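You operate a simulated robot arm through the tools that you are given. There is no shell and no other tool.

The job below is to be done with a simulated robot arm. You get a single attempt, and the scene is never put back.

JOB
Set the grease switch to two, close the relief valve, pump four strokes, then let the pressure off.
Fine: relief valve open again, switch back to off. Where these are worked on the way, their far stop is far enough and under half their travel is too little: relief valve.

The check looks at the end state, three seconds after you hand in, the way a careful person would. Anything else that was tipped, shoved, dropped, spilled or broken makes it a failure.

ROBOT AND FRAMES
A 7-joint arm with a two-finger gripper, fixed in place. Base frame: the origin is at the foot of the arm, x ahead of it, y to its left, z up. Readings come in mm, rad, newtons and seconds.
With the tool pointing down near the work surface it reaches from about 340 to 720 mm from the base axis. Its first joint turns from -1.152 to 1.152 rad. Payload 2.45 kg.
The tool frame sits at the grasp point between the pads (the TCP): z along the fingers, y along the line on which they close. The tips reach 26 mm beyond it. The gripper opens to 96 mm. The gripper's body begins 69 mm behind the TCP.
Orientation is told as [roll, pitch, yaw] about the base's x, y, z axes, in that order, counted from this pose: with the fingers straight down and closing along the base's y, the tool's x points along the base's -x, its y along +y and its z along -z.

CONTROLS
- The arm moves only by the tool play_rows. Its argument "targets" is a list of rows, each a list of 7 numbers: the shift along the base's x, y, z in mm, then the turn, a rotation vector about the base's x, y, z in rad, then the finger opening in mm, from 0 to 96. In form: [[tx, ty, tz, wx, wy, wz, fingers], ...]. A call has 1 to 20 rows; each row is the pose to reach, as a shift and turn from the pose commanded when the call began. Rows are played at 5 a second. More than 50 mm and 0.15 rad between two rows, or a gripper value outside its range, and nothing of the call is played. A pose out of reach is approached as far as the arm can. The call stops where the force on the tool passes 80 N (or 10 N more than at its start, if that is more) or the arm is blocked; 0.2 s more then pass. The fingers move at their own pace and stop on an object; they squeeze with about 42 N. The grip force told is the motor's: it shows also when the fingers shut on nothing. Time passes only in rows, and 0.2 s behind the last, so rows that repeat a pose let the fingers close. The reply holds the time, the measured pose of the TCP, the force on the tool along the base axes, the opening and the grip force, in the units named above and with some noise, with the torque about the TCP (base axes, N m) and any sound that the robot's microphone picked up, and new pictures: "views" is both (left out), scene, wrist or none.
- Cameras (640 x 400 px; columns grow to the right, rows downward): "scene" is fixed at [156.7, -386.9, 1431.8]; the picture's right is [0.85, -0.53, 0.00], its down [-0.28, -0.46, -0.84] and it looks along [0.45, 0.72, -0.54] (base axes); focal length 375 px, centre (320, 200). "wrist" rides on the gripper at [82, 3, -98] in the tool frame; the picture's right is [-0.04, 1.00, 0.00], its down [-0.73, -0.03, -0.68] and it looks along [-0.68, -0.03, 0.73] (tool axes); focal length 256 px, centre (320, 200). There is no depth. A picture from a camera that has moved, and an enlarged one, comes with that camera's place and axes in the base frame and with its lens. The place of the scene camera against the robot may be out by one fixed shift of up to 12 mm in any direction.
- zoom(camera, box): a new picture of the part [left, top, right, bottom] of that camera's present view, enlarged. It takes no simulated time.
- finish_job(): hands the job in; it is judged then, once.

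Places have to be worked out from the pictures, the camera data and where the tool is seen. Open the gripper and draw the arm clear of the work before you hand the job in, unless the task says otherwise.

The tools are called after ">>>" as name(argument=value, ...) on one line, values as JSON. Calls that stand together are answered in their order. play_rows: Moves the arm, as the interface text tells. Its arguments: {"type":"object","properties":{"targets":{"type":"array","items":{"type":"array","items":{"type":"number"}}},"views":{"type":"string","enum":["both","scene","wrist","none"]}},"required":["targets"]} The other tools are called the same way: zoom (camera, box) takes an enlarged picture of a part of a camera's view; finish_job () hands the job in.

At the start:

```text
clock: 0.0
tcp_pos: [461.7, -30.7, 1221.6]
tcp_rot: [0.0, 0.0, -0.001]
contact_force: [-0.3, 0.9, -0.8]
torque: [0.0, -0.01, 0.02]
grip_width: 95.9
grip_force: 0.0
```

scene: 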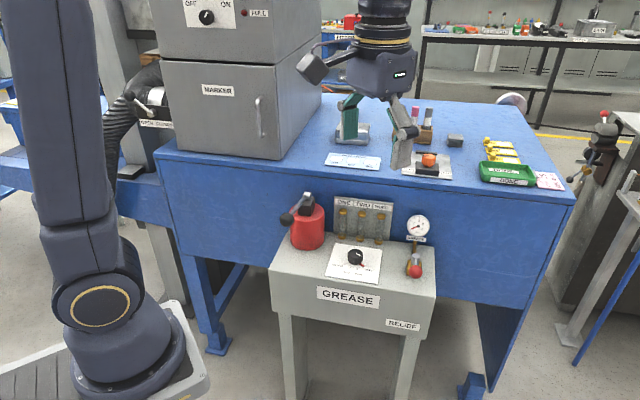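
wrist: 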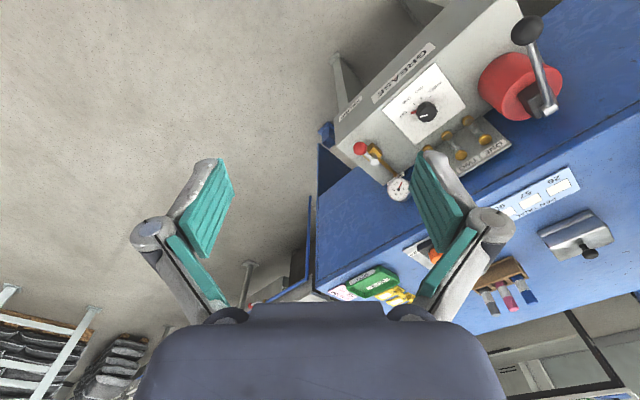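

The pictures show a grease station with a red pump (lever), a switch knob on a white plate, a gauge and a relief valve with a red tip. I'll zoom in for details before moving.

>>> zoom(camera="scene", box=[260, 180, 450, 300])

>>> zoom(camera="wrist", box=[320, 0, 580, 200])

>>> zoom(camera="scene", box=[320, 230, 440, 305])

>>> zoom(camera="scene", box=[320, 80, 580, 240])

```text
3.33 times, centred on (355, 240) of scene
camera zoom: at [156.7, -386.9, 1431.8], right [0.85, -0.53, 0.0], down [-0.28, -0.46, -0.84], along [0.45, 0.72, -0.54], focal length 1248 px, centre (203, 67)
```

zoom: 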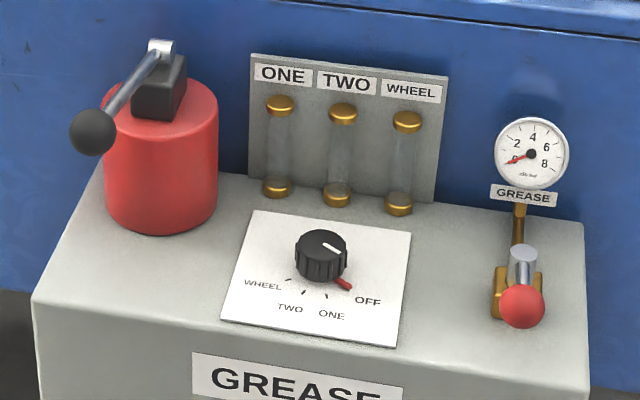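

```text
2.00 times, centred on (450, 100) of wrist
camera zoom: at [378.7, -28.3, 1320.9], right [0.04, 1.0, 0.0], down [0.73, -0.03, 0.68], along [0.68, -0.03, -0.73], focal length 512 px, centre (60, 400)
```

zoom: 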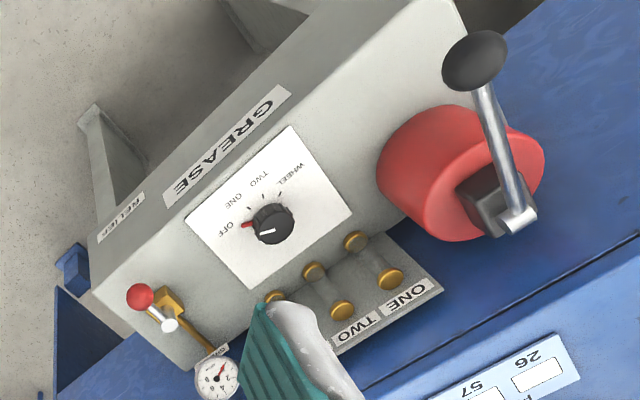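

```text
5.33 times, centred on (380, 268) of scene
camera zoom: at [156.7, -386.9, 1431.8], right [0.85, -0.53, 0.0], down [-0.28, -0.46, -0.84], along [0.45, 0.72, -0.54], focal length 1998 px, centre (0, -160)
```

zoom: 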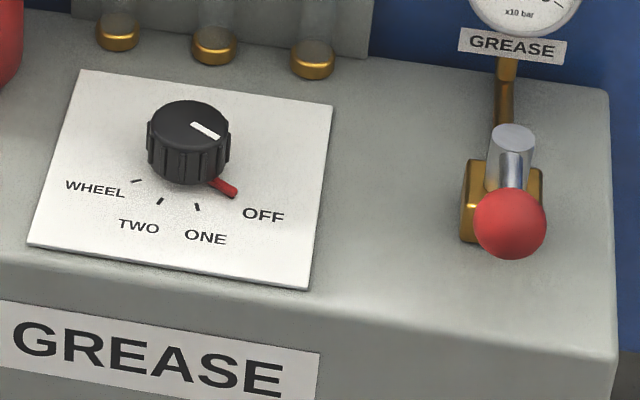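

```text
2.46 times, centred on (450, 160) of scene
camera zoom: at [156.7, -386.9, 1431.8], right [0.85, -0.53, 0.0], down [-0.28, -0.46, -0.84], along [0.45, 0.72, -0.54], focal length 922 px, centre (0, 298)
```

zoom: 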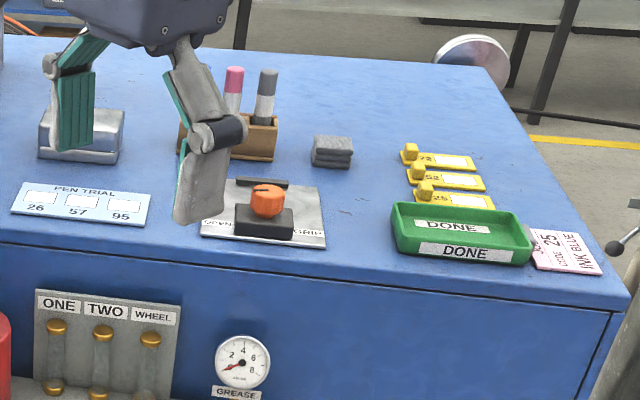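

The box is turned about 45°: its front faces (-0.7,-0.7). I estimate the knob at about (609,174,817), the relief ball at (684,43,830), the pump pivot at (567,330,924) and the pump lever ball at (450,218,957). I'll move above the box with the tool yawed 45° for a closer look.

>>> play_rows(targets=[[18, 15, -20, 0, 0, 0.087, 96], [37, 30, -45, 0, 0, 0.174, 96], [56, 45, -70, 0, 0, 0.262, 96], [74, 60, -95, 0, 0, 0.349, 96], [93, 76, -120, 0, 0, 0.436, 96], [112, 91, -145, 0, 0, 0.524, 96], [130, 106, -170, 0, 0, 0.611, 96], [149, 121, -195, 0, 0, 0.698, 96], [167, 136, -221, 0, 0, 0.785, 96]], views="both")

```text
clock: 2.0
tcp_pos: [627.9, 104.6, 1000.3]
tcp_rot: [0.001, 0.0, 0.787]
contact_force: [0.6, 0.5, -0.1]
torque: [-0.05, 0.01, -0.01]
grip_width: 96.1
grip_force: 0.0
camera wrist: at [567.3, 48.4, 1099.2], right [-0.68, 0.73, 0.0], down [0.54, 0.5, 0.68], along [0.5, 0.46, -0.73], focal length 256 px, centre (320, 200)
```

scene: 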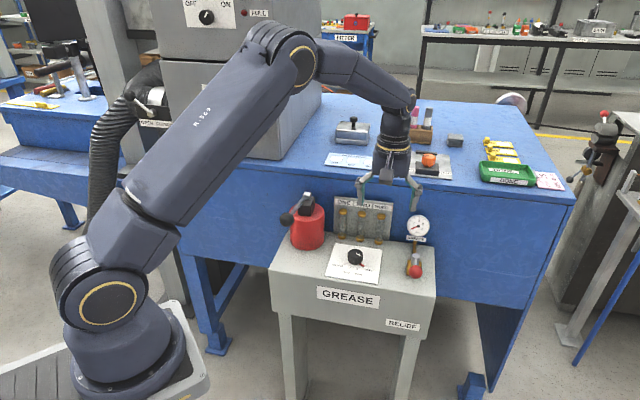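
wrist: 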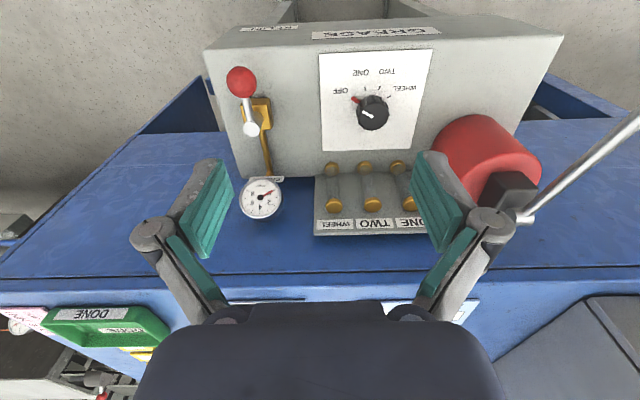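

The view is clear; I'll zoom into the wrist picture for the valve, switch and pump details.

>>> zoom(camera="wrist", box=[200, 40, 328, 120])

>>> zoom(camera="wrist", box=[310, 50, 438, 130])

>>> zoom(camera="wrist", box=[420, 90, 612, 210])

>>> zoom(camera="wrist", box=[200, 160, 328, 240])

>>> zoom(camera="scene", box=[270, 180, 366, 240])

>>> zoom(camera="scene", box=[380, 200, 444, 290])

```text
5.00 times, centred on (264, 80) of wrist
camera zoom: at [567.3, 48.4, 1099.2], right [-0.68, 0.73, 0.0], down [0.54, 0.5, 0.68], along [0.5, 0.46, -0.73], focal length 1280 px, centre (600, 800)
```

zoom: 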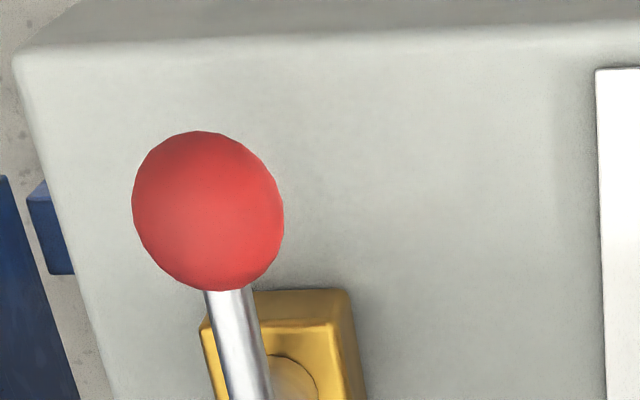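

```text
5.00 times, centred on (374, 90) of wrist
camera zoom: at [567.3, 48.4, 1099.2], right [-0.68, 0.73, 0.0], down [0.54, 0.5, 0.68], along [0.5, 0.46, -0.73], focal length 1280 px, centre (50, 750)
```

zoom: 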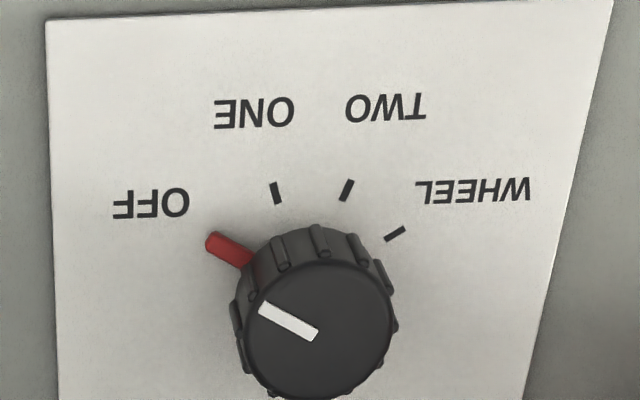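

```text
3.33 times, centred on (516, 150) of wrist
camera zoom: at [567.3, 48.4, 1099.2], right [-0.68, 0.73, 0.0], down [0.54, 0.5, 0.68], along [0.5, 0.46, -0.73], focal length 853 px, centre (-333, 367)
```

zoom: 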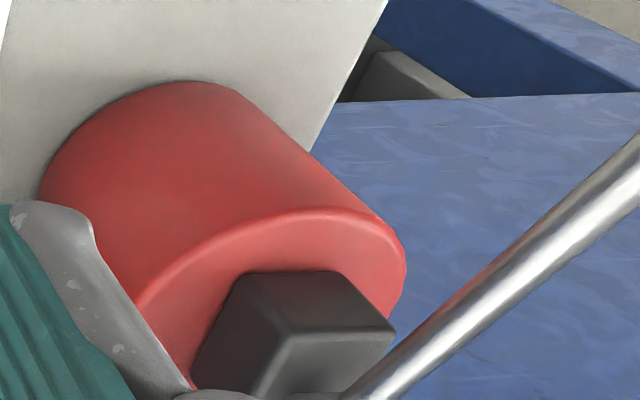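

```text
5.00 times, centred on (264, 200) of wrist
camera zoom: at [567.3, 48.4, 1099.2], right [-0.68, 0.73, 0.0], down [0.54, 0.5, 0.68], along [0.5, 0.46, -0.73], focal length 1280 px, centre (600, 200)
```

zoom: 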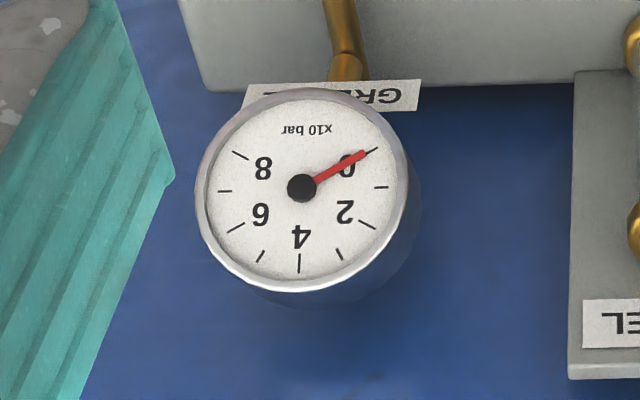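

```text
6.67 times, centred on (318, 210) of scene
camera zoom: at [156.7, -386.9, 1431.8], right [0.85, -0.53, 0.0], down [-0.28, -0.46, -0.84], along [0.45, 0.72, -0.54], focal length 2497 px, centre (333, 133)
```

zoom: 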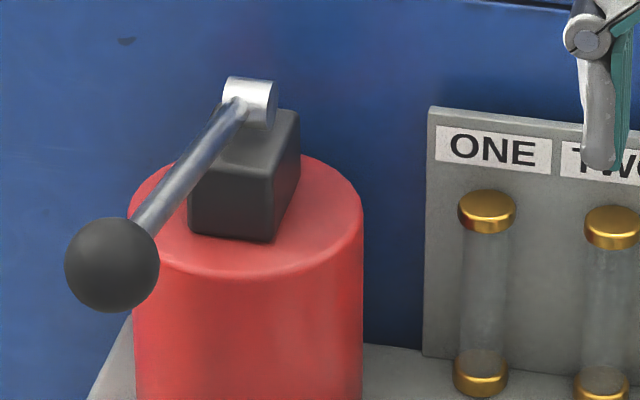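

```text
4.44 times, centred on (412, 245) of scene
camera zoom: at [156.7, -386.9, 1431.8], right [0.85, -0.53, 0.0], down [-0.28, -0.46, -0.84], along [0.45, 0.72, -0.54], focal length 1665 px, centre (-89, 0)
```

zoom: 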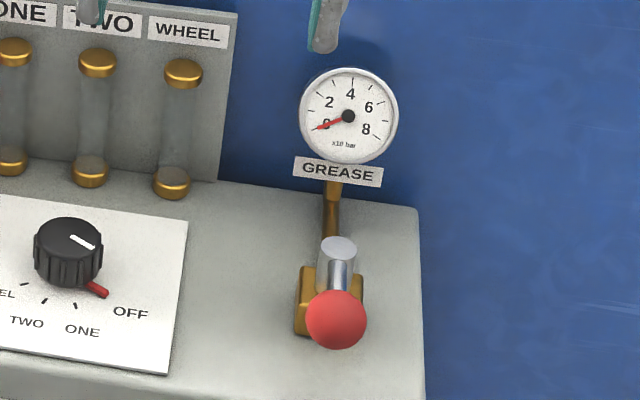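

I need to see the relief valve hub more clearly, so I'll zoom on it in the wrist view.

>>> zoom(camera="wrist", box=[216, 60, 312, 180])

>>> zoom(camera="wrist", box=[225, 95, 289, 135])

>>> zoom(camera="scene", box=[396, 240, 436, 290])

```text
3.33 times, centred on (264, 120) of wrist
camera zoom: at [567.3, 48.4, 1099.2], right [-0.68, 0.73, 0.0], down [0.54, 0.5, 0.68], along [0.5, 0.46, -0.73], focal length 853 px, centre (507, 467)
```

zoom: 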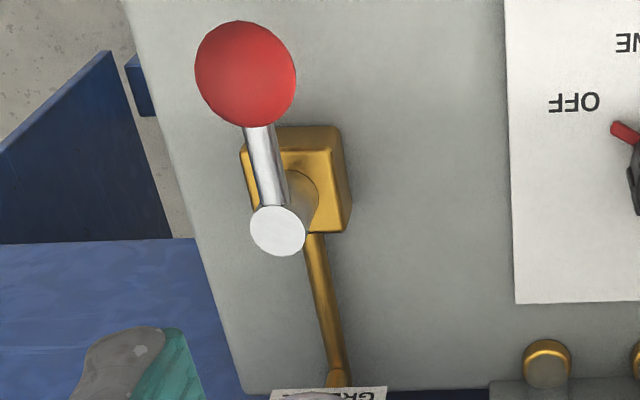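

```text
10.00 times, centred on (257, 115) of wrist
camera zoom: at [567.3, 48.4, 1099.2], right [-0.68, 0.73, 0.0], down [0.54, 0.5, 0.68], along [0.5, 0.46, -0.73], focal length 2560 px, centre (950, 1050)
```

zoom: 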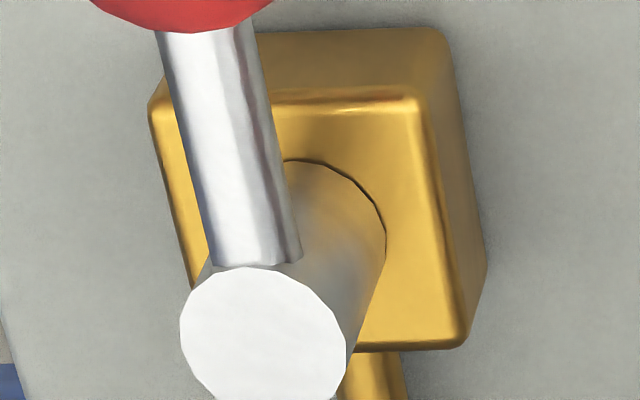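

```text
8.00 times, centred on (416, 265) of scene
camera zoom: at [156.7, -386.9, 1431.8], right [0.85, -0.53, 0.0], down [-0.28, -0.46, -0.84], along [0.45, 0.72, -0.54], focal length 2996 px, centre (-448, -320)
```

zoom: 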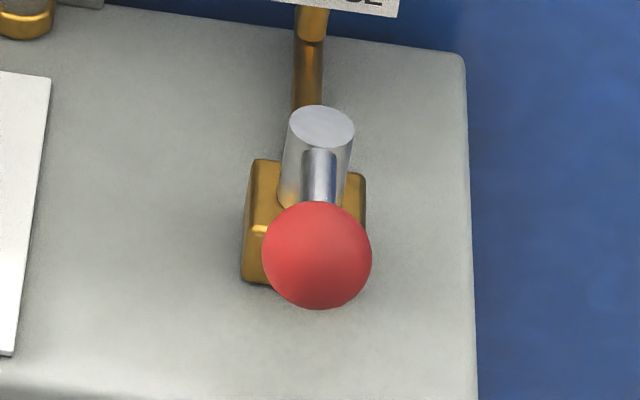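

The relief valve is a quarter-turn handle on a vertical hub at about (725,83), with the ball toward the front and in line with the pipe, so it reads as open. The knob top is at about (620,183,811), and its marks show TWO roughly 85° clockwise from OFF. I'll move above the knob with the tool yawed to about 1.15 rad and recheck the alignment.

>>> play_rows(targets=[[-1.5, 16, -22, 0, 0, 0.073, 70], [-3, 32, -44, 0, 0, 0.145, 64], [-4.5, 47, -66, 0, 0, 0.218, 60], [-6, 63, -88, 0, 0, 0.29, 60], [-7.5, 79, -110, 0, 0, 0.363, 60], [-7.5, 79, -110, 0, 0, 0.363, 60]], views="both")

```text
clock: 3.4
tcp_pos: [620.2, 186.0, 891.3]
tcp_rot: [0.001, -0.001, 1.15]
contact_force: [0.6, -0.1, 0.2]
torque: [-0.02, 0.01, 0.0]
grip_width: 60.3
grip_force: 0.0
camera wrist: at [584.1, 111.5, 990.5], right [-0.9, 0.45, 0.0], down [0.33, 0.66, 0.68], along [0.3, 0.61, -0.73], focal length 256 px, centre (320, 200)
```

scene: 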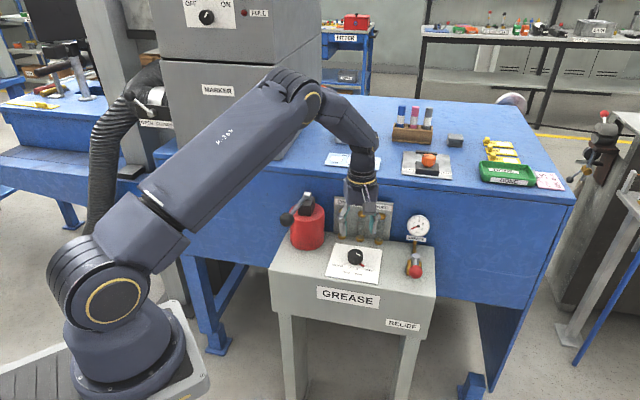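
wrist: 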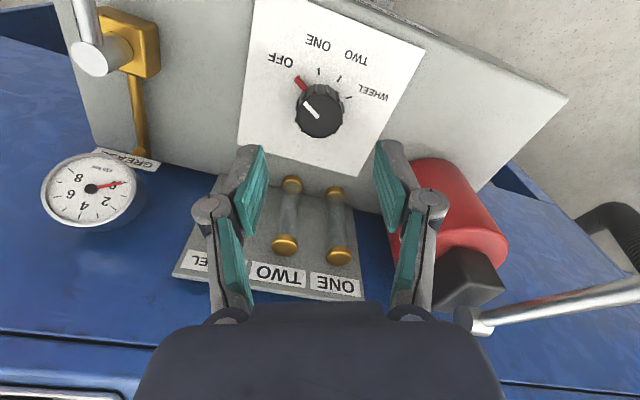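

The knob sits nicely between the fingers. I'll zoom in to refine its centre and the mark angles.

>>> zoom(camera="wrist", box=[256, 40, 400, 130])

>>> zoom(camera="wrist", box=[380, 200, 640, 360])

```text
4.44 times, centred on (328, 85) of wrist
camera zoom: at [584.1, 111.5, 990.5], right [-0.9, 0.45, 0.0], down [0.33, 0.66, 0.68], along [0.3, 0.61, -0.73], focal length 1138 px, centre (284, 711)
```

zoom: 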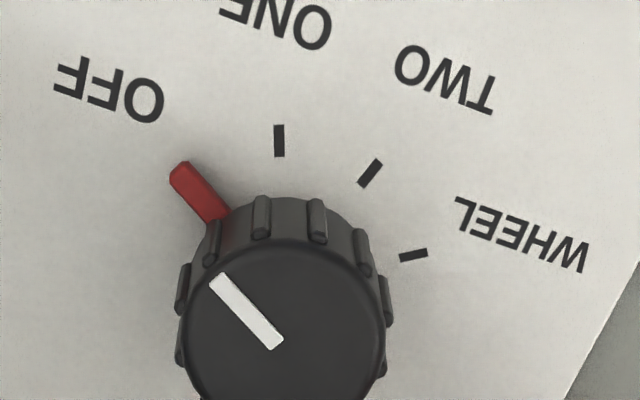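

```text
2.46 times, centred on (510, 280) of wrist
camera zoom: at [584.1, 111.5, 990.5], right [-0.9, 0.45, 0.0], down [0.33, 0.66, 0.68], along [0.3, 0.61, -0.73], focal length 630 px, centre (-148, 3)
```

zoom: 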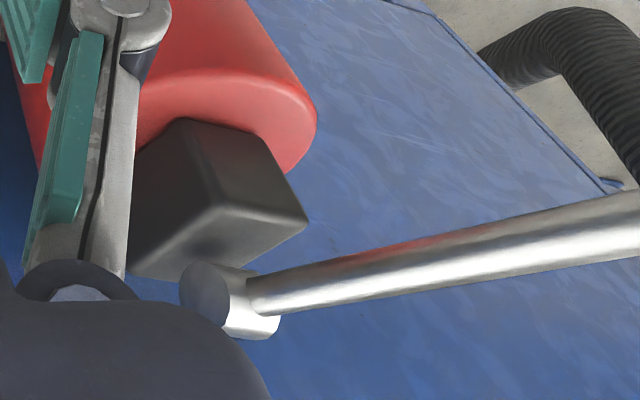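

The three ticks fit a circle centred at (621.6,186.7) with 40° spacing, so OFF to TWO is 80° clockwise seen from above. I'll descend around the knob with 60 mm opening and check before closing.

>>> play_rows(targets=[[1, 0.5, -20, 0, 0, 0, 60], [1, 0.5, -40, 0, 0, 0, 60], [1, 0.5, -60, 0, 0, 0, 60], [1, 0.5, -70, 0, 0, 0, 60], [1, 0.5, -75, 0, 0, 0, 60]], views="both")

```text
clock: 4.6
tcp_pos: [621.2, 184.7, 815.1]
tcp_rot: [0.001, 0.001, 1.149]
contact_force: [-0.4, -0.6, 0.5]
torque: [-0.01, 0.0, 0.03]
grip_width: 60.2
grip_force: 0.0
camera wrist: at [583.8, 111.1, 915.3], right [-0.89, 0.45, 0.0], down [0.33, 0.66, 0.68], along [0.3, 0.61, -0.73], focal length 256 px, centre (320, 200)
```

scene: 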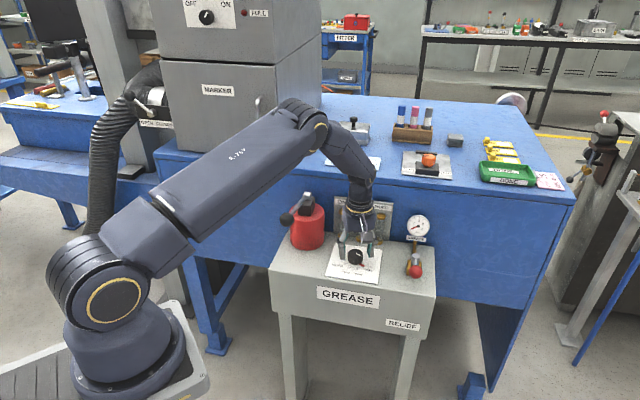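
wrist: 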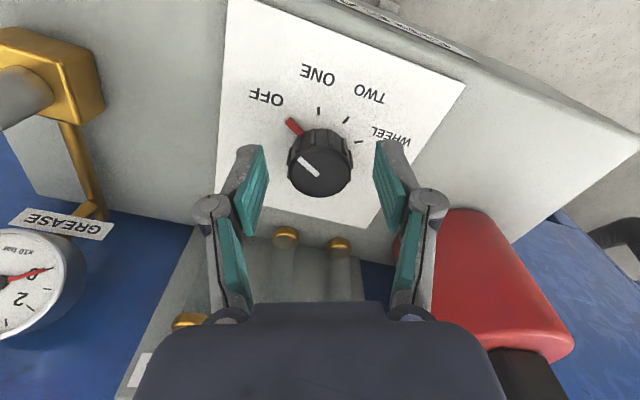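

Before closing I want a precise look at where the knob lies between the pads.

>>> zoom(camera="wrist", box=[240, 100, 400, 200])

>>> zoom(camera="scene", box=[320, 220, 400, 290])

```text
4.00 times, centred on (320, 150) of wrist
camera zoom: at [583.8, 111.1, 915.3], right [-0.89, 0.45, 0.0], down [0.33, 0.66, 0.68], along [0.3, 0.61, -0.73], focal length 1024 px, centre (320, 400)
```

zoom: 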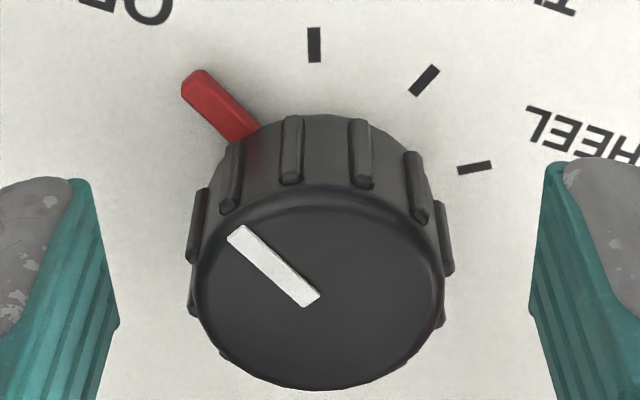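

```text
5.71 times, centred on (360, 255) of scene
camera zoom: at [156.8, -386.9, 1431.8], right [0.85, -0.53, 0.0], down [-0.28, -0.46, -0.84], along [0.45, 0.72, -0.54], focal length 2140 px, centre (91, -114)
```

zoom: 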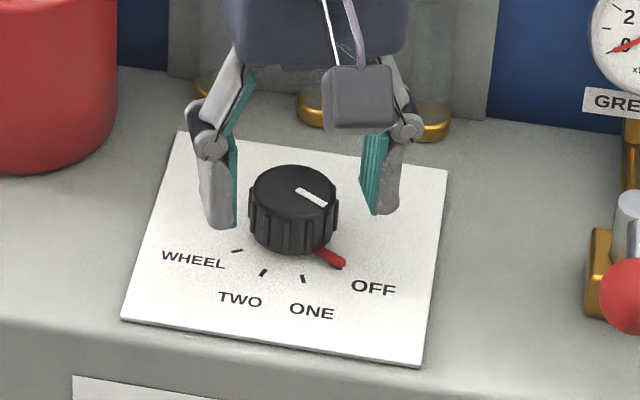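

The knob is centred laterally between the pads with its top near z≈806, and there is no contact force. I'll close on the knob now.

>>> play_rows(targets=[[0, 0, 0, 0, 0, 0, 45], [0, 0, 0, 0, 0, 0, 30], [0, 0, 0, 0, 0, 0, 30], [0, 0, 0, 0, 0, 0, 30]], views="wrist")

```text
clock: 5.6
tcp_pos: [620.6, 184.1, 815.5]
tcp_rot: [-0.003, 0.0, 1.15]
contact_force: [6.1, -1.2, -2.4]
torque: [-0.01, -0.27, -0.08]
grip_width: 37.5
grip_force: 44.6
camera wrist: at [584.2, 110.8, 915.4], right [-0.89, 0.45, 0.0], down [0.33, 0.66, 0.68], along [0.3, 0.61, -0.73], focal length 256 px, centre (320, 200)
```

wrist: 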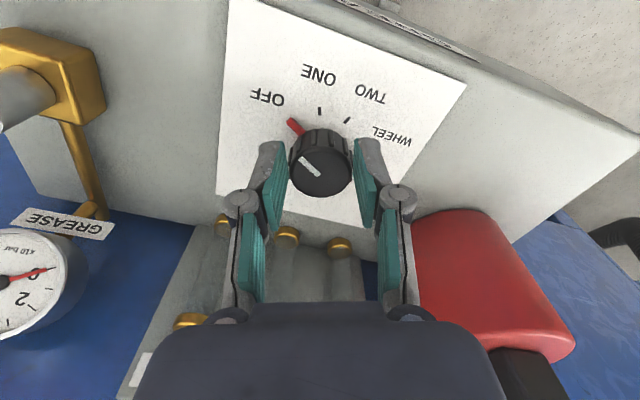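

The grip on the knob is firm (37.5 mm, 44.6 N). I'll turn clockwise in small steps, half way first to confirm it follows.

>>> play_rows(targets=[[0, 0, 0, 0, 0, -0.1, 30], [0, 0, 0, 0, 0, -0.2, 30], [0, 0, 0, 0, 0, -0.3, 30], [0, 0, 0, 0, 0, -0.4, 30], [0, 0, 0, 0, 0, -0.5, 30], [0, 0, 0, 0, 0, -0.6, 30], [0, 0, 0, 0, 0, -0.698, 30]], views="both")

```text
clock: 7.2
tcp_pos: [616.0, 189.2, 814.7]
tcp_rot: [0.01, 0.006, 0.452]
contact_force: [-37.2, 16.5, 20.4]
torque: [0.88, 0.46, 0.33]
grip_width: 37.6
grip_force: 45.3
camera wrist: at [542.3, 155.5, 915.9], right [-0.4, 0.92, 0.01], down [0.68, 0.29, 0.67], along [0.62, 0.28, -0.74], focal length 256 px, centre (320, 200)
```

scene: 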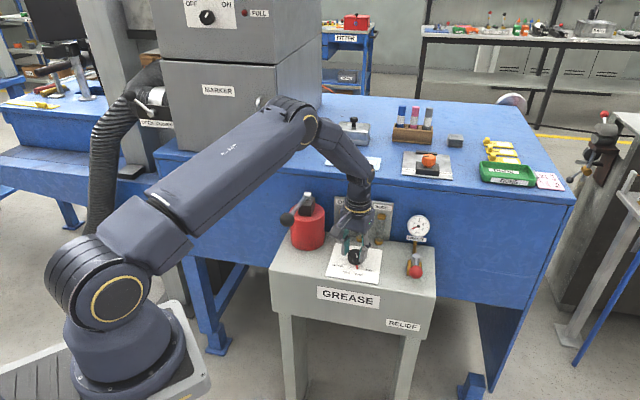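
wrist: 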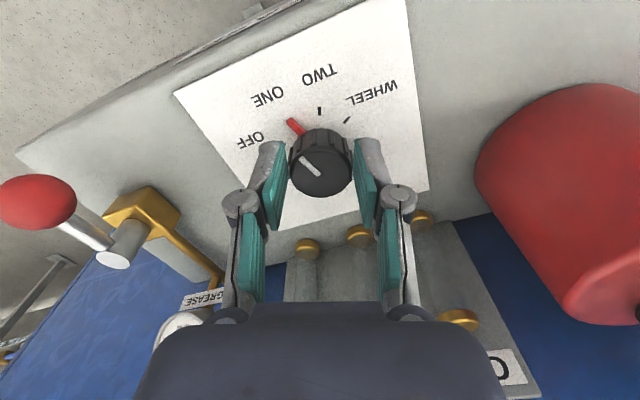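

The red tip is the knob's pointer and now reads ONE. The sideways force shows I gripped about 10 mm off-axis: rechecking tick sizes across views puts the plate at z≈767 and the knob axis at about (625,193). I'll release, recentre, go a little deeper and look again.

>>> play_rows(targets=[[0, 0, 0, 0, 0, 0, 45], [0, 0, 0, 0, 0, 0, 60], [0, 0, 0, 0, 0, 0, 60], [2, 4, 0, 0, 0, 0, 60], [4, 8.4, 0, 0, 0, 0, 60], [4, 8.4, 0, 0, 0, 0, 60]], views="wrist")

```text
clock: 8.6
tcp_pos: [626.1, 193.9, 816.2]
tcp_rot: [0.0, 0.0, 0.451]
contact_force: [1.0, 0.1, -1.2]
torque: [0.05, -0.03, 0.01]
grip_width: 60.1
grip_force: 0.1
camera wrist: at [549.9, 160.0, 915.2], right [-0.4, 0.92, 0.0], down [0.67, 0.29, 0.68], along [0.62, 0.27, -0.73], focal length 256 px, centre (320, 200)
```

wrist: 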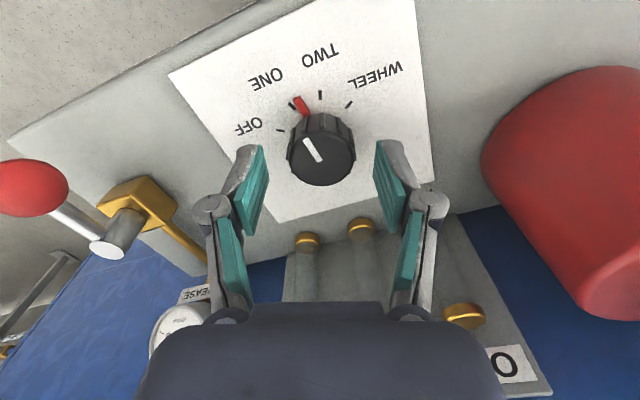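

I'll zoom to check the knob centring and the pointer position.

>>> zoom(camera="wrist", box=[240, 80, 400, 180])

```text
4.00 times, centred on (320, 130) of wrist
camera zoom: at [549.9, 160.0, 915.2], right [-0.4, 0.92, 0.0], down [0.67, 0.29, 0.68], along [0.62, 0.27, -0.73], focal length 1024 px, centre (320, 480)
```

zoom: 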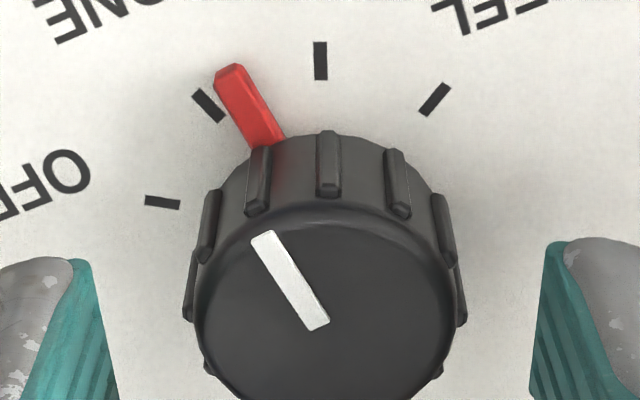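

The pointer rests at about 55° from OFF (between ONE and TWO), and the gripper is now centred on the knob axis (625,193). I'll descend about 17 mm, grip, and turn the remaining 25° clockwise.

>>> play_rows(targets=[[-0.7, -0.4, -8, 0, 0, 0, 60], [-0.7, -0.4, -17, 0, 0, 0, 60], [-0.7, -0.4, -17, 0, 0, 0, 45], [-0.7, -0.4, -17, 0, 0, 0, 30], [-0.7, -0.4, -17, 0, 0, 0, 30], [-0.7, -0.4, -17, 0, 0, 0, 30]], views="wrist")

```text
clock: 10.0
tcp_pos: [625.5, 192.9, 799.4]
tcp_rot: [0.002, 0.0, 0.449]
contact_force: [-2.1, 6.9, 0.8]
torque: [0.1, 0.12, -0.01]
grip_width: 37.2
grip_force: 45.0
camera wrist: at [549.5, 160.3, 898.4], right [-0.4, 0.92, 0.0], down [0.67, 0.29, 0.68], along [0.62, 0.27, -0.73], focal length 256 px, centre (320, 200)
```

wrist: 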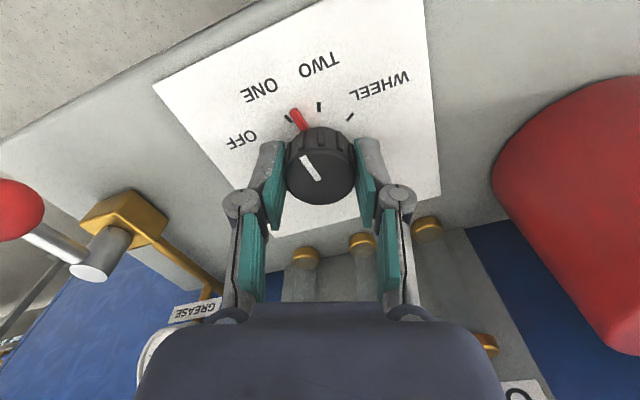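

Good grip, low forces. I'll turn 25° (0.436 rad) more clockwise to TWO.

>>> play_rows(targets=[[0, 0, 0, 0, 0, -0.11, 30], [0, 0, 0, 0, 0, -0.22, 30], [0, 0, 0, 0, 0, -0.33, 30], [0, 0, 0, 0, 0, -0.436, 30], [0, 0, 0, 0, 0, -0.436, 30]], views="wrist")

>>> zoom(camera="wrist", box=[240, 80, 400, 180])

```text
clock: 11.2
tcp_pos: [625.3, 194.6, 798.9]
tcp_rot: [0.002, -0.001, 0.012]
contact_force: [-0.8, 10.6, 6.9]
torque: [0.32, 0.11, 0.0]
grip_width: 36.9
grip_force: 44.5
camera wrist: at [542.5, 195.6, 898.3], right [0.03, 1.0, 0.0], down [0.73, -0.02, 0.68], along [0.68, -0.02, -0.73], focal length 256 px, centre (320, 200)
```

wrist: 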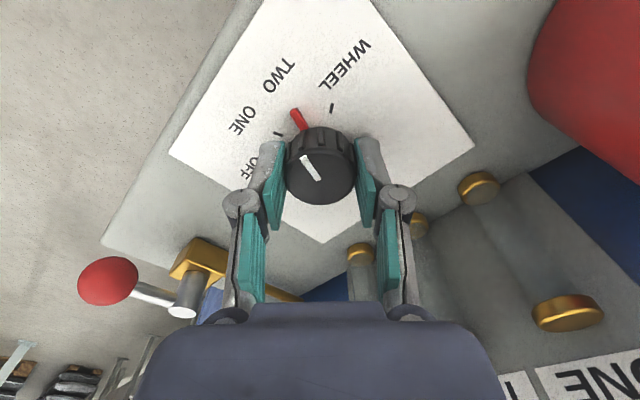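

```text
4.00 times, centred on (320, 130) of wrist
camera zoom: at [542.5, 195.6, 898.3], right [0.03, 1.0, 0.0], down [0.73, -0.02, 0.68], along [0.68, -0.02, -0.73], focal length 1024 px, centre (320, 480)
```

zoom: 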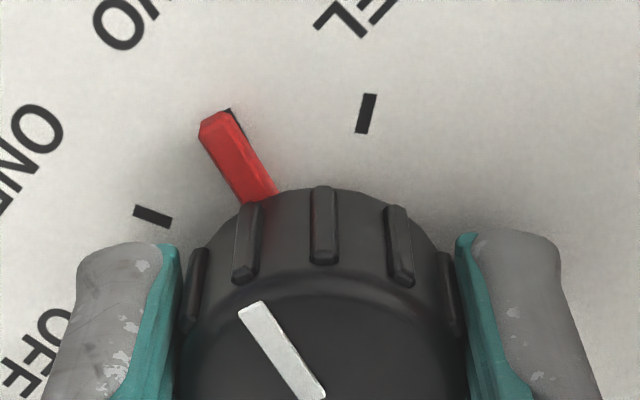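

The pointer now covers the TWO tick (≈ -155.8° vs -155.3°). I'll release gently, lift off and verify.

>>> play_rows(targets=[[0, 0, 0, 0, 0, 0, 38], [0, 0, 0, 0, 0, 0, 44], [0, 0, 0, 0, 0, 0, 56], [0, 0, 0, 0, 0, 0, 60], [0, 0, 20, 0, 0, 0, 60], [0, 0, 50, 0, 0, 0, 60], [0, 0, 90, 0, 0, 0, 60]], views="both")

>>> zoom(camera="wrist", box=[240, 40, 400, 140])

>>> zoom(camera="scene", box=[320, 220, 400, 290])

```text
clock: 12.8
tcp_pos: [623.5, 191.2, 889.2]
tcp_rot: [0.001, 0.001, 0.014]
contact_force: [-0.6, -0.8, -1.0]
torque: [-0.01, -0.01, 0.0]
grip_width: 59.9
grip_force: 0.0
camera wrist: at [541.5, 193.1, 987.7], right [0.03, 1.0, 0.0], down [0.73, -0.02, 0.68], along [0.68, -0.02, -0.73], focal length 256 px, centre (320, 200)
```

scene: 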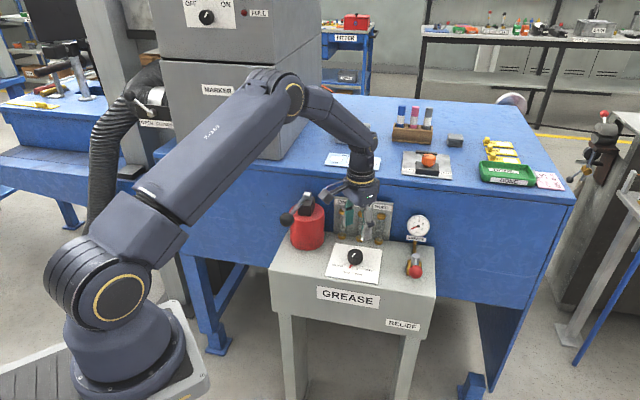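
wrist: 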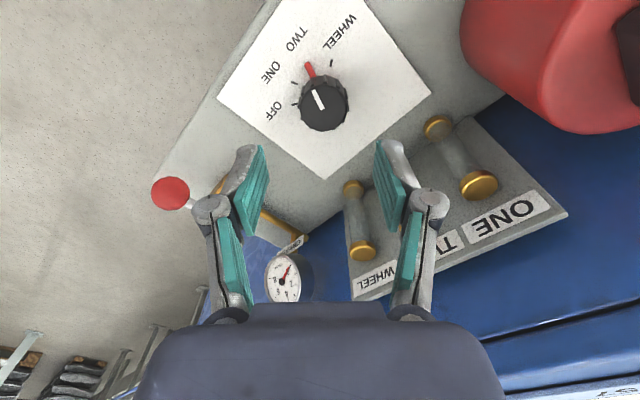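

```text
4.00 times, centred on (320, 90) of wrist
camera zoom: at [541.5, 193.1, 987.7], right [0.03, 1.0, 0.0], down [0.73, -0.02, 0.68], along [0.68, -0.02, -0.73], focal length 1024 px, centre (320, 640)
```

zoom: 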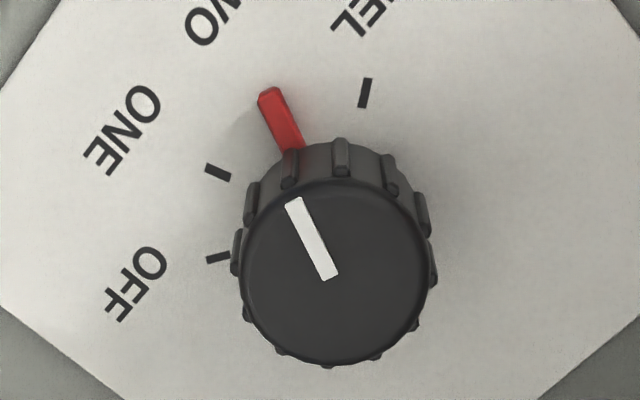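

```text
5.71 times, centred on (360, 255) of scene
camera zoom: at [156.7, -386.9, 1431.8], right [0.85, -0.53, 0.0], down [-0.28, -0.46, -0.84], along [0.45, 0.72, -0.54], focal length 2140 px, centre (91, -114)
```

zoom: 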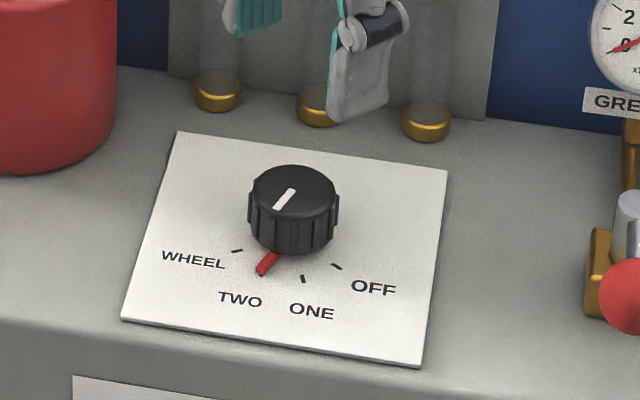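

The pointer covers TWO, and the switch is set. Re-triangulating from the wrist views gives the relief hub axis at (729,87), cap z≈819, and the ball at (697,50,806). I'll move above the ball with yaw 0.785 and the fingers straddling it.

>>> play_rows(targets=[[12, -23, 0, 0, 0, 0.1285, 60], [24, -47, 0, 0, 0, 0.257, 60], [37, -70, 0, 0, 0, 0.3855, 60], [49, -94, 0, 0, 0, 0.514, 60], [61, -117, 0, 0, 0, 0.6425, 56], [73.5, -141, -9, 0, 0, 0.771, 56], [73.5, -141, -9, 0, 0, 0.771, 56]], views="both")

>>> zoom(camera="wrist", box=[240, 60, 400, 160])

```text
clock: 14.4
tcp_pos: [697.1, 52.8, 879.5]
tcp_rot: [0.0, 0.0, 0.788]
contact_force: [0.4, -0.3, 0.1]
torque: [0.01, -0.02, 0.0]
grip_width: 55.9
grip_force: 0.1
camera wrist: at [637.1, -3.5, 978.5], right [-0.68, 0.73, 0.0], down [0.54, 0.5, 0.68], along [0.5, 0.46, -0.73], focal length 256 px, centre (320, 200)
```

scene: 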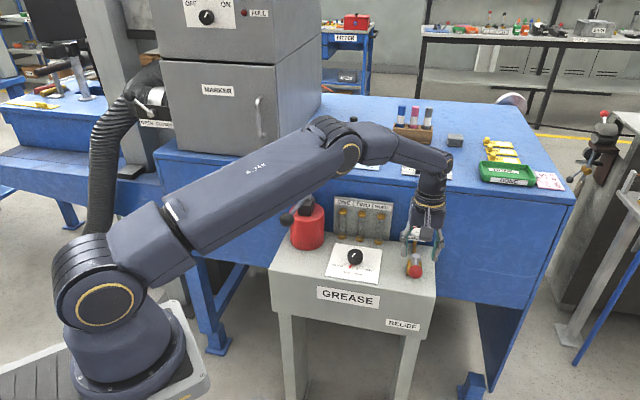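
wrist: 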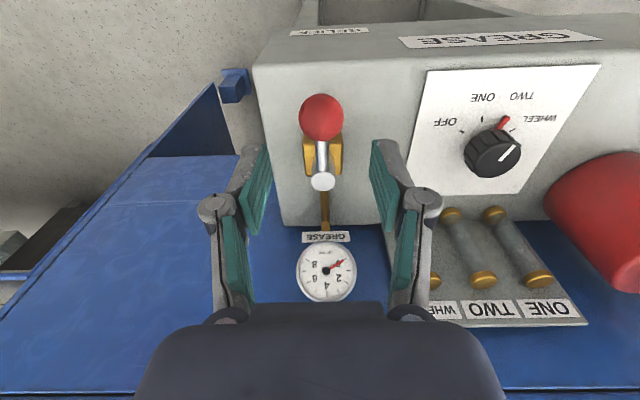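

```text
4.00 times, centred on (320, 110) of wrist
camera zoom: at [637.1, -3.5, 978.5], right [-0.68, 0.73, 0.0], down [0.54, 0.5, 0.68], along [0.5, 0.46, -0.73], focal length 1024 px, centre (320, 560)
```

zoom: 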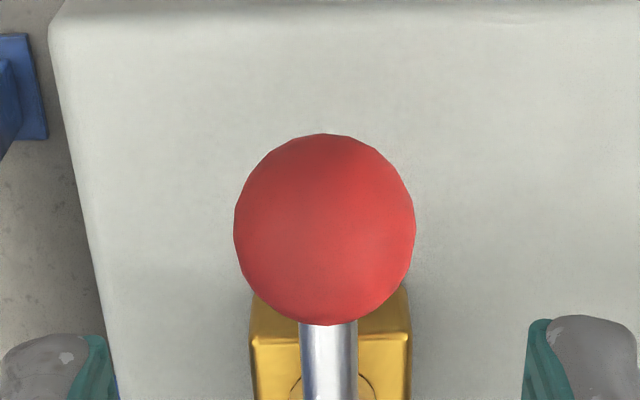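

The ball is centred under the tool at about (696,52,806). I'll descend so the fingers straddle it.

>>> play_rows(targets=[[-0.5, -0.5, -20, 0, 0, 0, 56], [-0.5, -0.5, -40, 0, 0, 0, 56], [-0.5, -0.5, -60, 0, 0, 0, 56], [-0.5, -0.5, -72, 0, 0, 0, 56], [-0.5, -0.5, -72, 0, 0, 0, 56]], views="both")

>>> zoom(camera="scene", box=[380, 200, 460, 290])

```text
clock: 15.6
tcp_pos: [695.5, 50.8, 808.6]
tcp_rot: [-0.001, 0.001, 0.785]
contact_force: [-0.6, -0.2, -0.5]
torque: [0.05, 0.01, -0.03]
grip_width: 55.9
grip_force: 0.1
camera wrist: at [636.4, -4.2, 906.7], right [-0.68, 0.73, 0.0], down [0.54, 0.5, 0.68], along [0.5, 0.46, -0.73], focal length 256 px, centre (320, 200)
```

scene: 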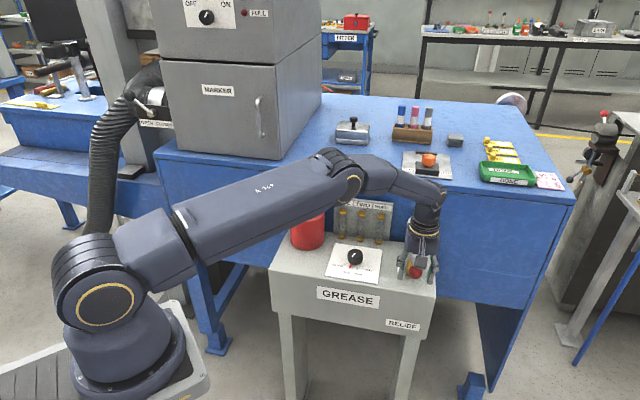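
wrist: 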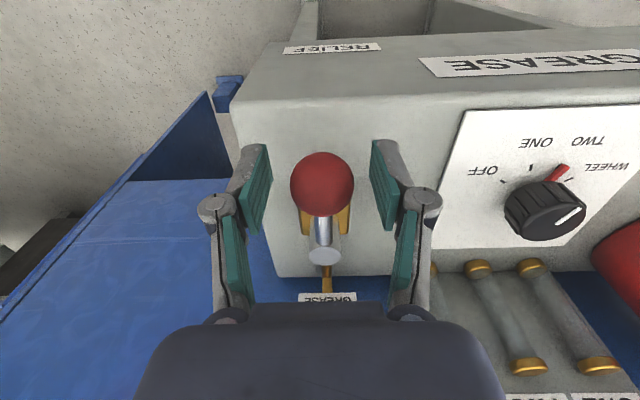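

```text
4.44 times, centred on (420, 245) of scene
camera zoom: at [156.7, -386.9, 1431.8], right [0.85, -0.53, 0.0], down [-0.28, -0.46, -0.84], along [0.45, 0.72, -0.54], focal length 1665 px, centre (-124, 0)
```

zoom: 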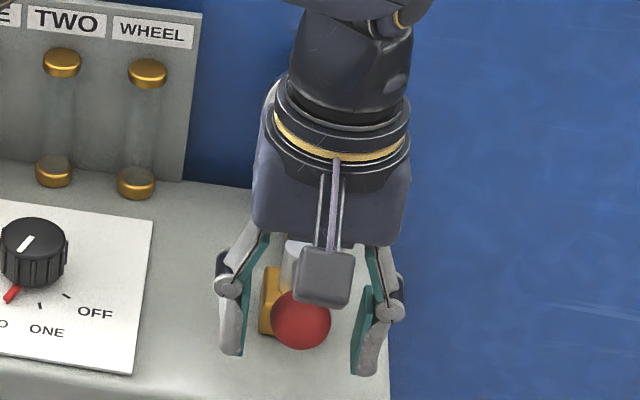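

The ball is centred between the pads. I'll narrow the fingers to a loose cage (38 mm) and try a small clockwise swing about the hub (toward the knob side), watching the force.

>>> play_rows(targets=[[0, 0, 0, 0, 0, 0, 48], [0, 0, 0, 0, 0, 0, 38], [0, 0, 0, 0, 0, 0, 38], [-3.44, 3.57, 0, 0, 0, -0.1, 38], [-6.51, 7.48, 0, 0, 0, -0.2, 38], [-9.18, 11.67, 0, 0, 0, -0.3, 38]], views="both")

```text
clock: 17.0
tcp_pos: [690.7, 59.4, 807.6]
tcp_rot: [-0.005, -0.004, 0.483]
contact_force: [14.6, -13.1, -2.7]
torque: [0.12, -0.05, 0.17]
grip_width: 49.5
grip_force: 8.1
camera wrist: at [614.8, 24.7, 907.1], right [-0.43, 0.9, -0.01], down [0.66, 0.32, 0.68], along [0.62, 0.29, -0.73], focal length 256 px, centre (320, 200)
```

scene: 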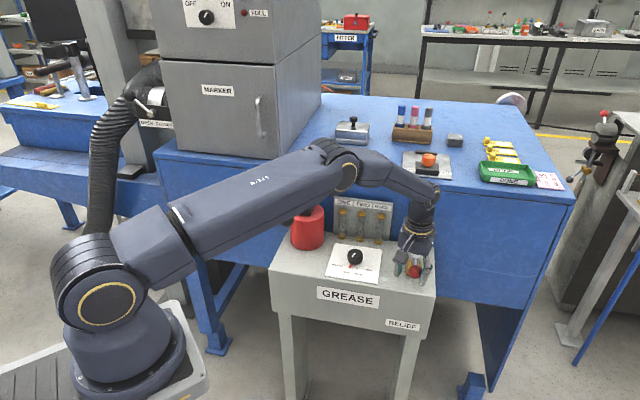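
wrist: 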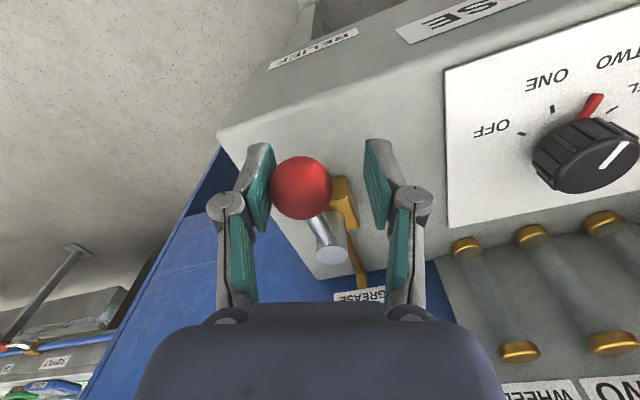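

The ball didn't move with about 20 N clockwise; the fingers just gave way. I'll swing back and try the same gentle test counter-clockwise (toward the right-hand side).

>>> play_rows(targets=[[2.67, -4.19, 0, 0, 0, 0.1, 38], [5.74, -8.1, 0, 0, 0, 0.2, 38], [9.18, -11.67, 0, 0, 0, 0.3, 38], [12.96, -14.88, 0, 0, 0, 0.4, 38], [17.05, -17.71, 0, 0, 0, 0.5, 38], [21.4, -20.1, 0, 0, 0, 0.6, 38]], views="wrist")

```text
clock: 18.4
tcp_pos: [710.0, 42.8, 806.9]
tcp_rot: [0.0, 0.0, 1.087]
contact_force: [-0.1, 0.4, 0.8]
torque: [-0.01, 0.01, -0.01]
grip_width: 38.4
grip_force: 0.0
camera wrist: at [668.5, -28.6, 906.6], right [-0.87, 0.5, 0.0], down [0.37, 0.64, 0.68], along [0.34, 0.59, -0.73], focal length 256 px, centre (320, 200)
```

wrist: 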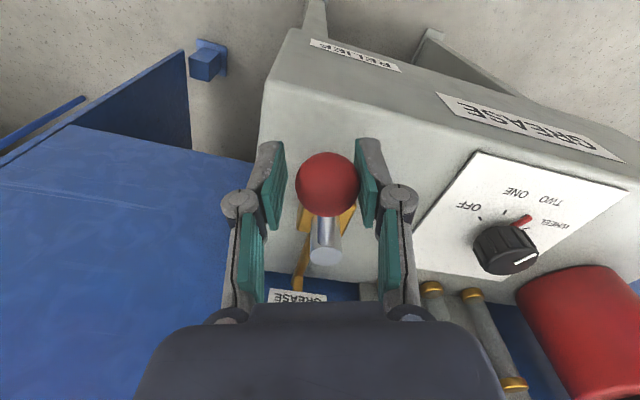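

Counter-clockwise works: the ball followed with almost no force, so closing is toward the right side. That end is near my reach limit, so I'll continue along the arc while tilting the tool outward a little.

>>> play_rows(targets=[[4.56, -1.95, 1, -0.0025, -0.05, 0.1, 38], [9.29, -3.44, 2, -0.01, -0.0997, 0.1998, 38], [14.16, -4.45, 3, -0.0225, -0.1489, 0.2994, 38], [19.1, -4.96, 4, -0.04, -0.1973, 0.3987, 38], [24.06, -4.98, 5, -0.0625, -0.2448, 0.4974, 38]], views="both")

```text
clock: 19.6
tcp_pos: [734.5, 38.8, 812.4]
tcp_rot: [-0.25, 0.003, 1.586]
contact_force: [0.1, -1.1, -1.0]
torque: [0.04, 0.01, -0.01]
grip_width: 38.4
grip_force: 0.5
camera wrist: at [707.1, -44.7, 908.4], right [-0.97, 0.02, -0.25], down [-0.15, 0.73, 0.66], along [0.2, 0.68, -0.71], focal length 256 px, centre (320, 200)
```

scene: 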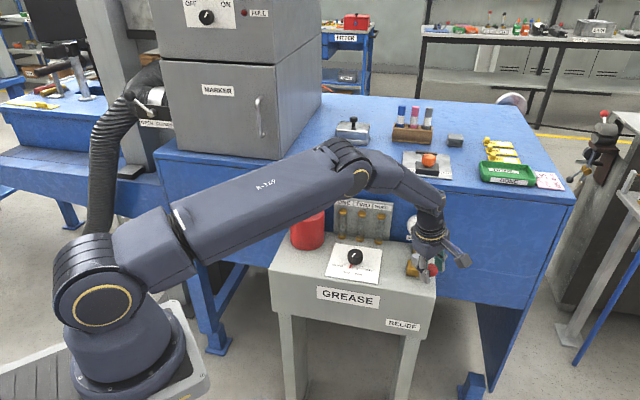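
wrist: 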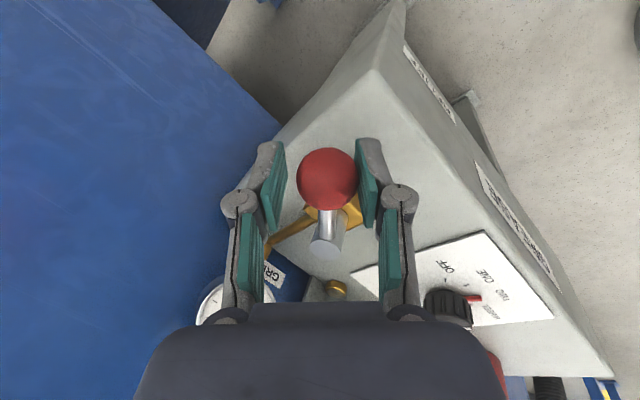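

It's following smoothly with near-zero force. I'll continue along the arc toward the closed stop.

>>> play_rows(targets=[[4.95, 0.48, 0, -0.0257, -0.02, 0.0967, 38], [9.81, 1.44, 0, -0.0533, -0.04, 0.1928, 38], [14.56, 2.89, 0, -0.0828, -0.06, 0.2885, 38], [19.14, 4.8, 0, -0.1143, -0.08, 0.3836, 38], [23.5, 7.17, 0, -0.1477, -0.1, 0.4783, 38]], views="both")

```text
clock: 20.8
tcp_pos: [757.0, 44.6, 812.3]
tcp_rot: [-0.311, 0.172, 2.061]
contact_force: [-1.3, -1.0, -0.5]
torque: [0.02, 0.0, -0.01]
grip_width: 38.6
grip_force: 0.1
camera wrist: at [757.3, -28.5, 918.3], right [-0.83, -0.46, -0.31], down [-0.55, 0.65, 0.52], along [-0.04, 0.6, -0.8], focal length 256 px, centre (320, 200)
```

scene: 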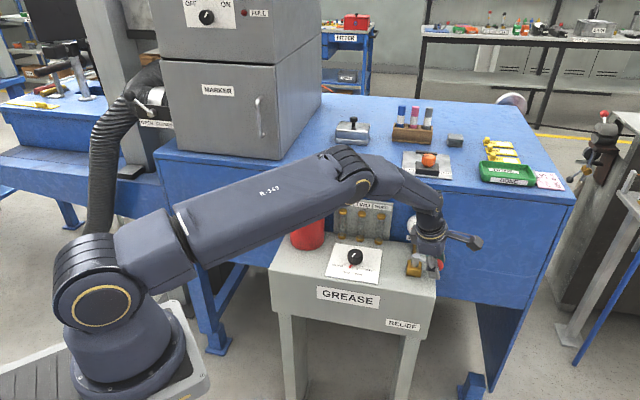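
wrist: 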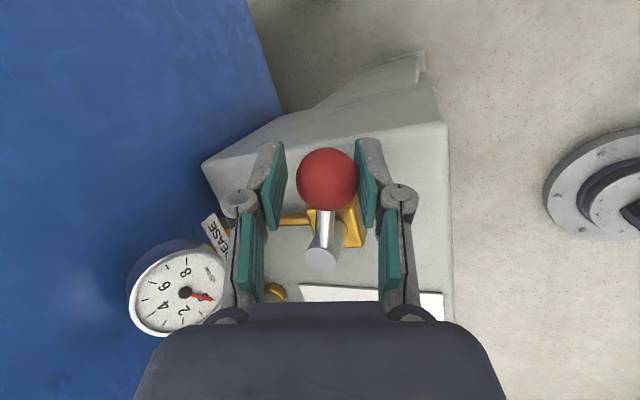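

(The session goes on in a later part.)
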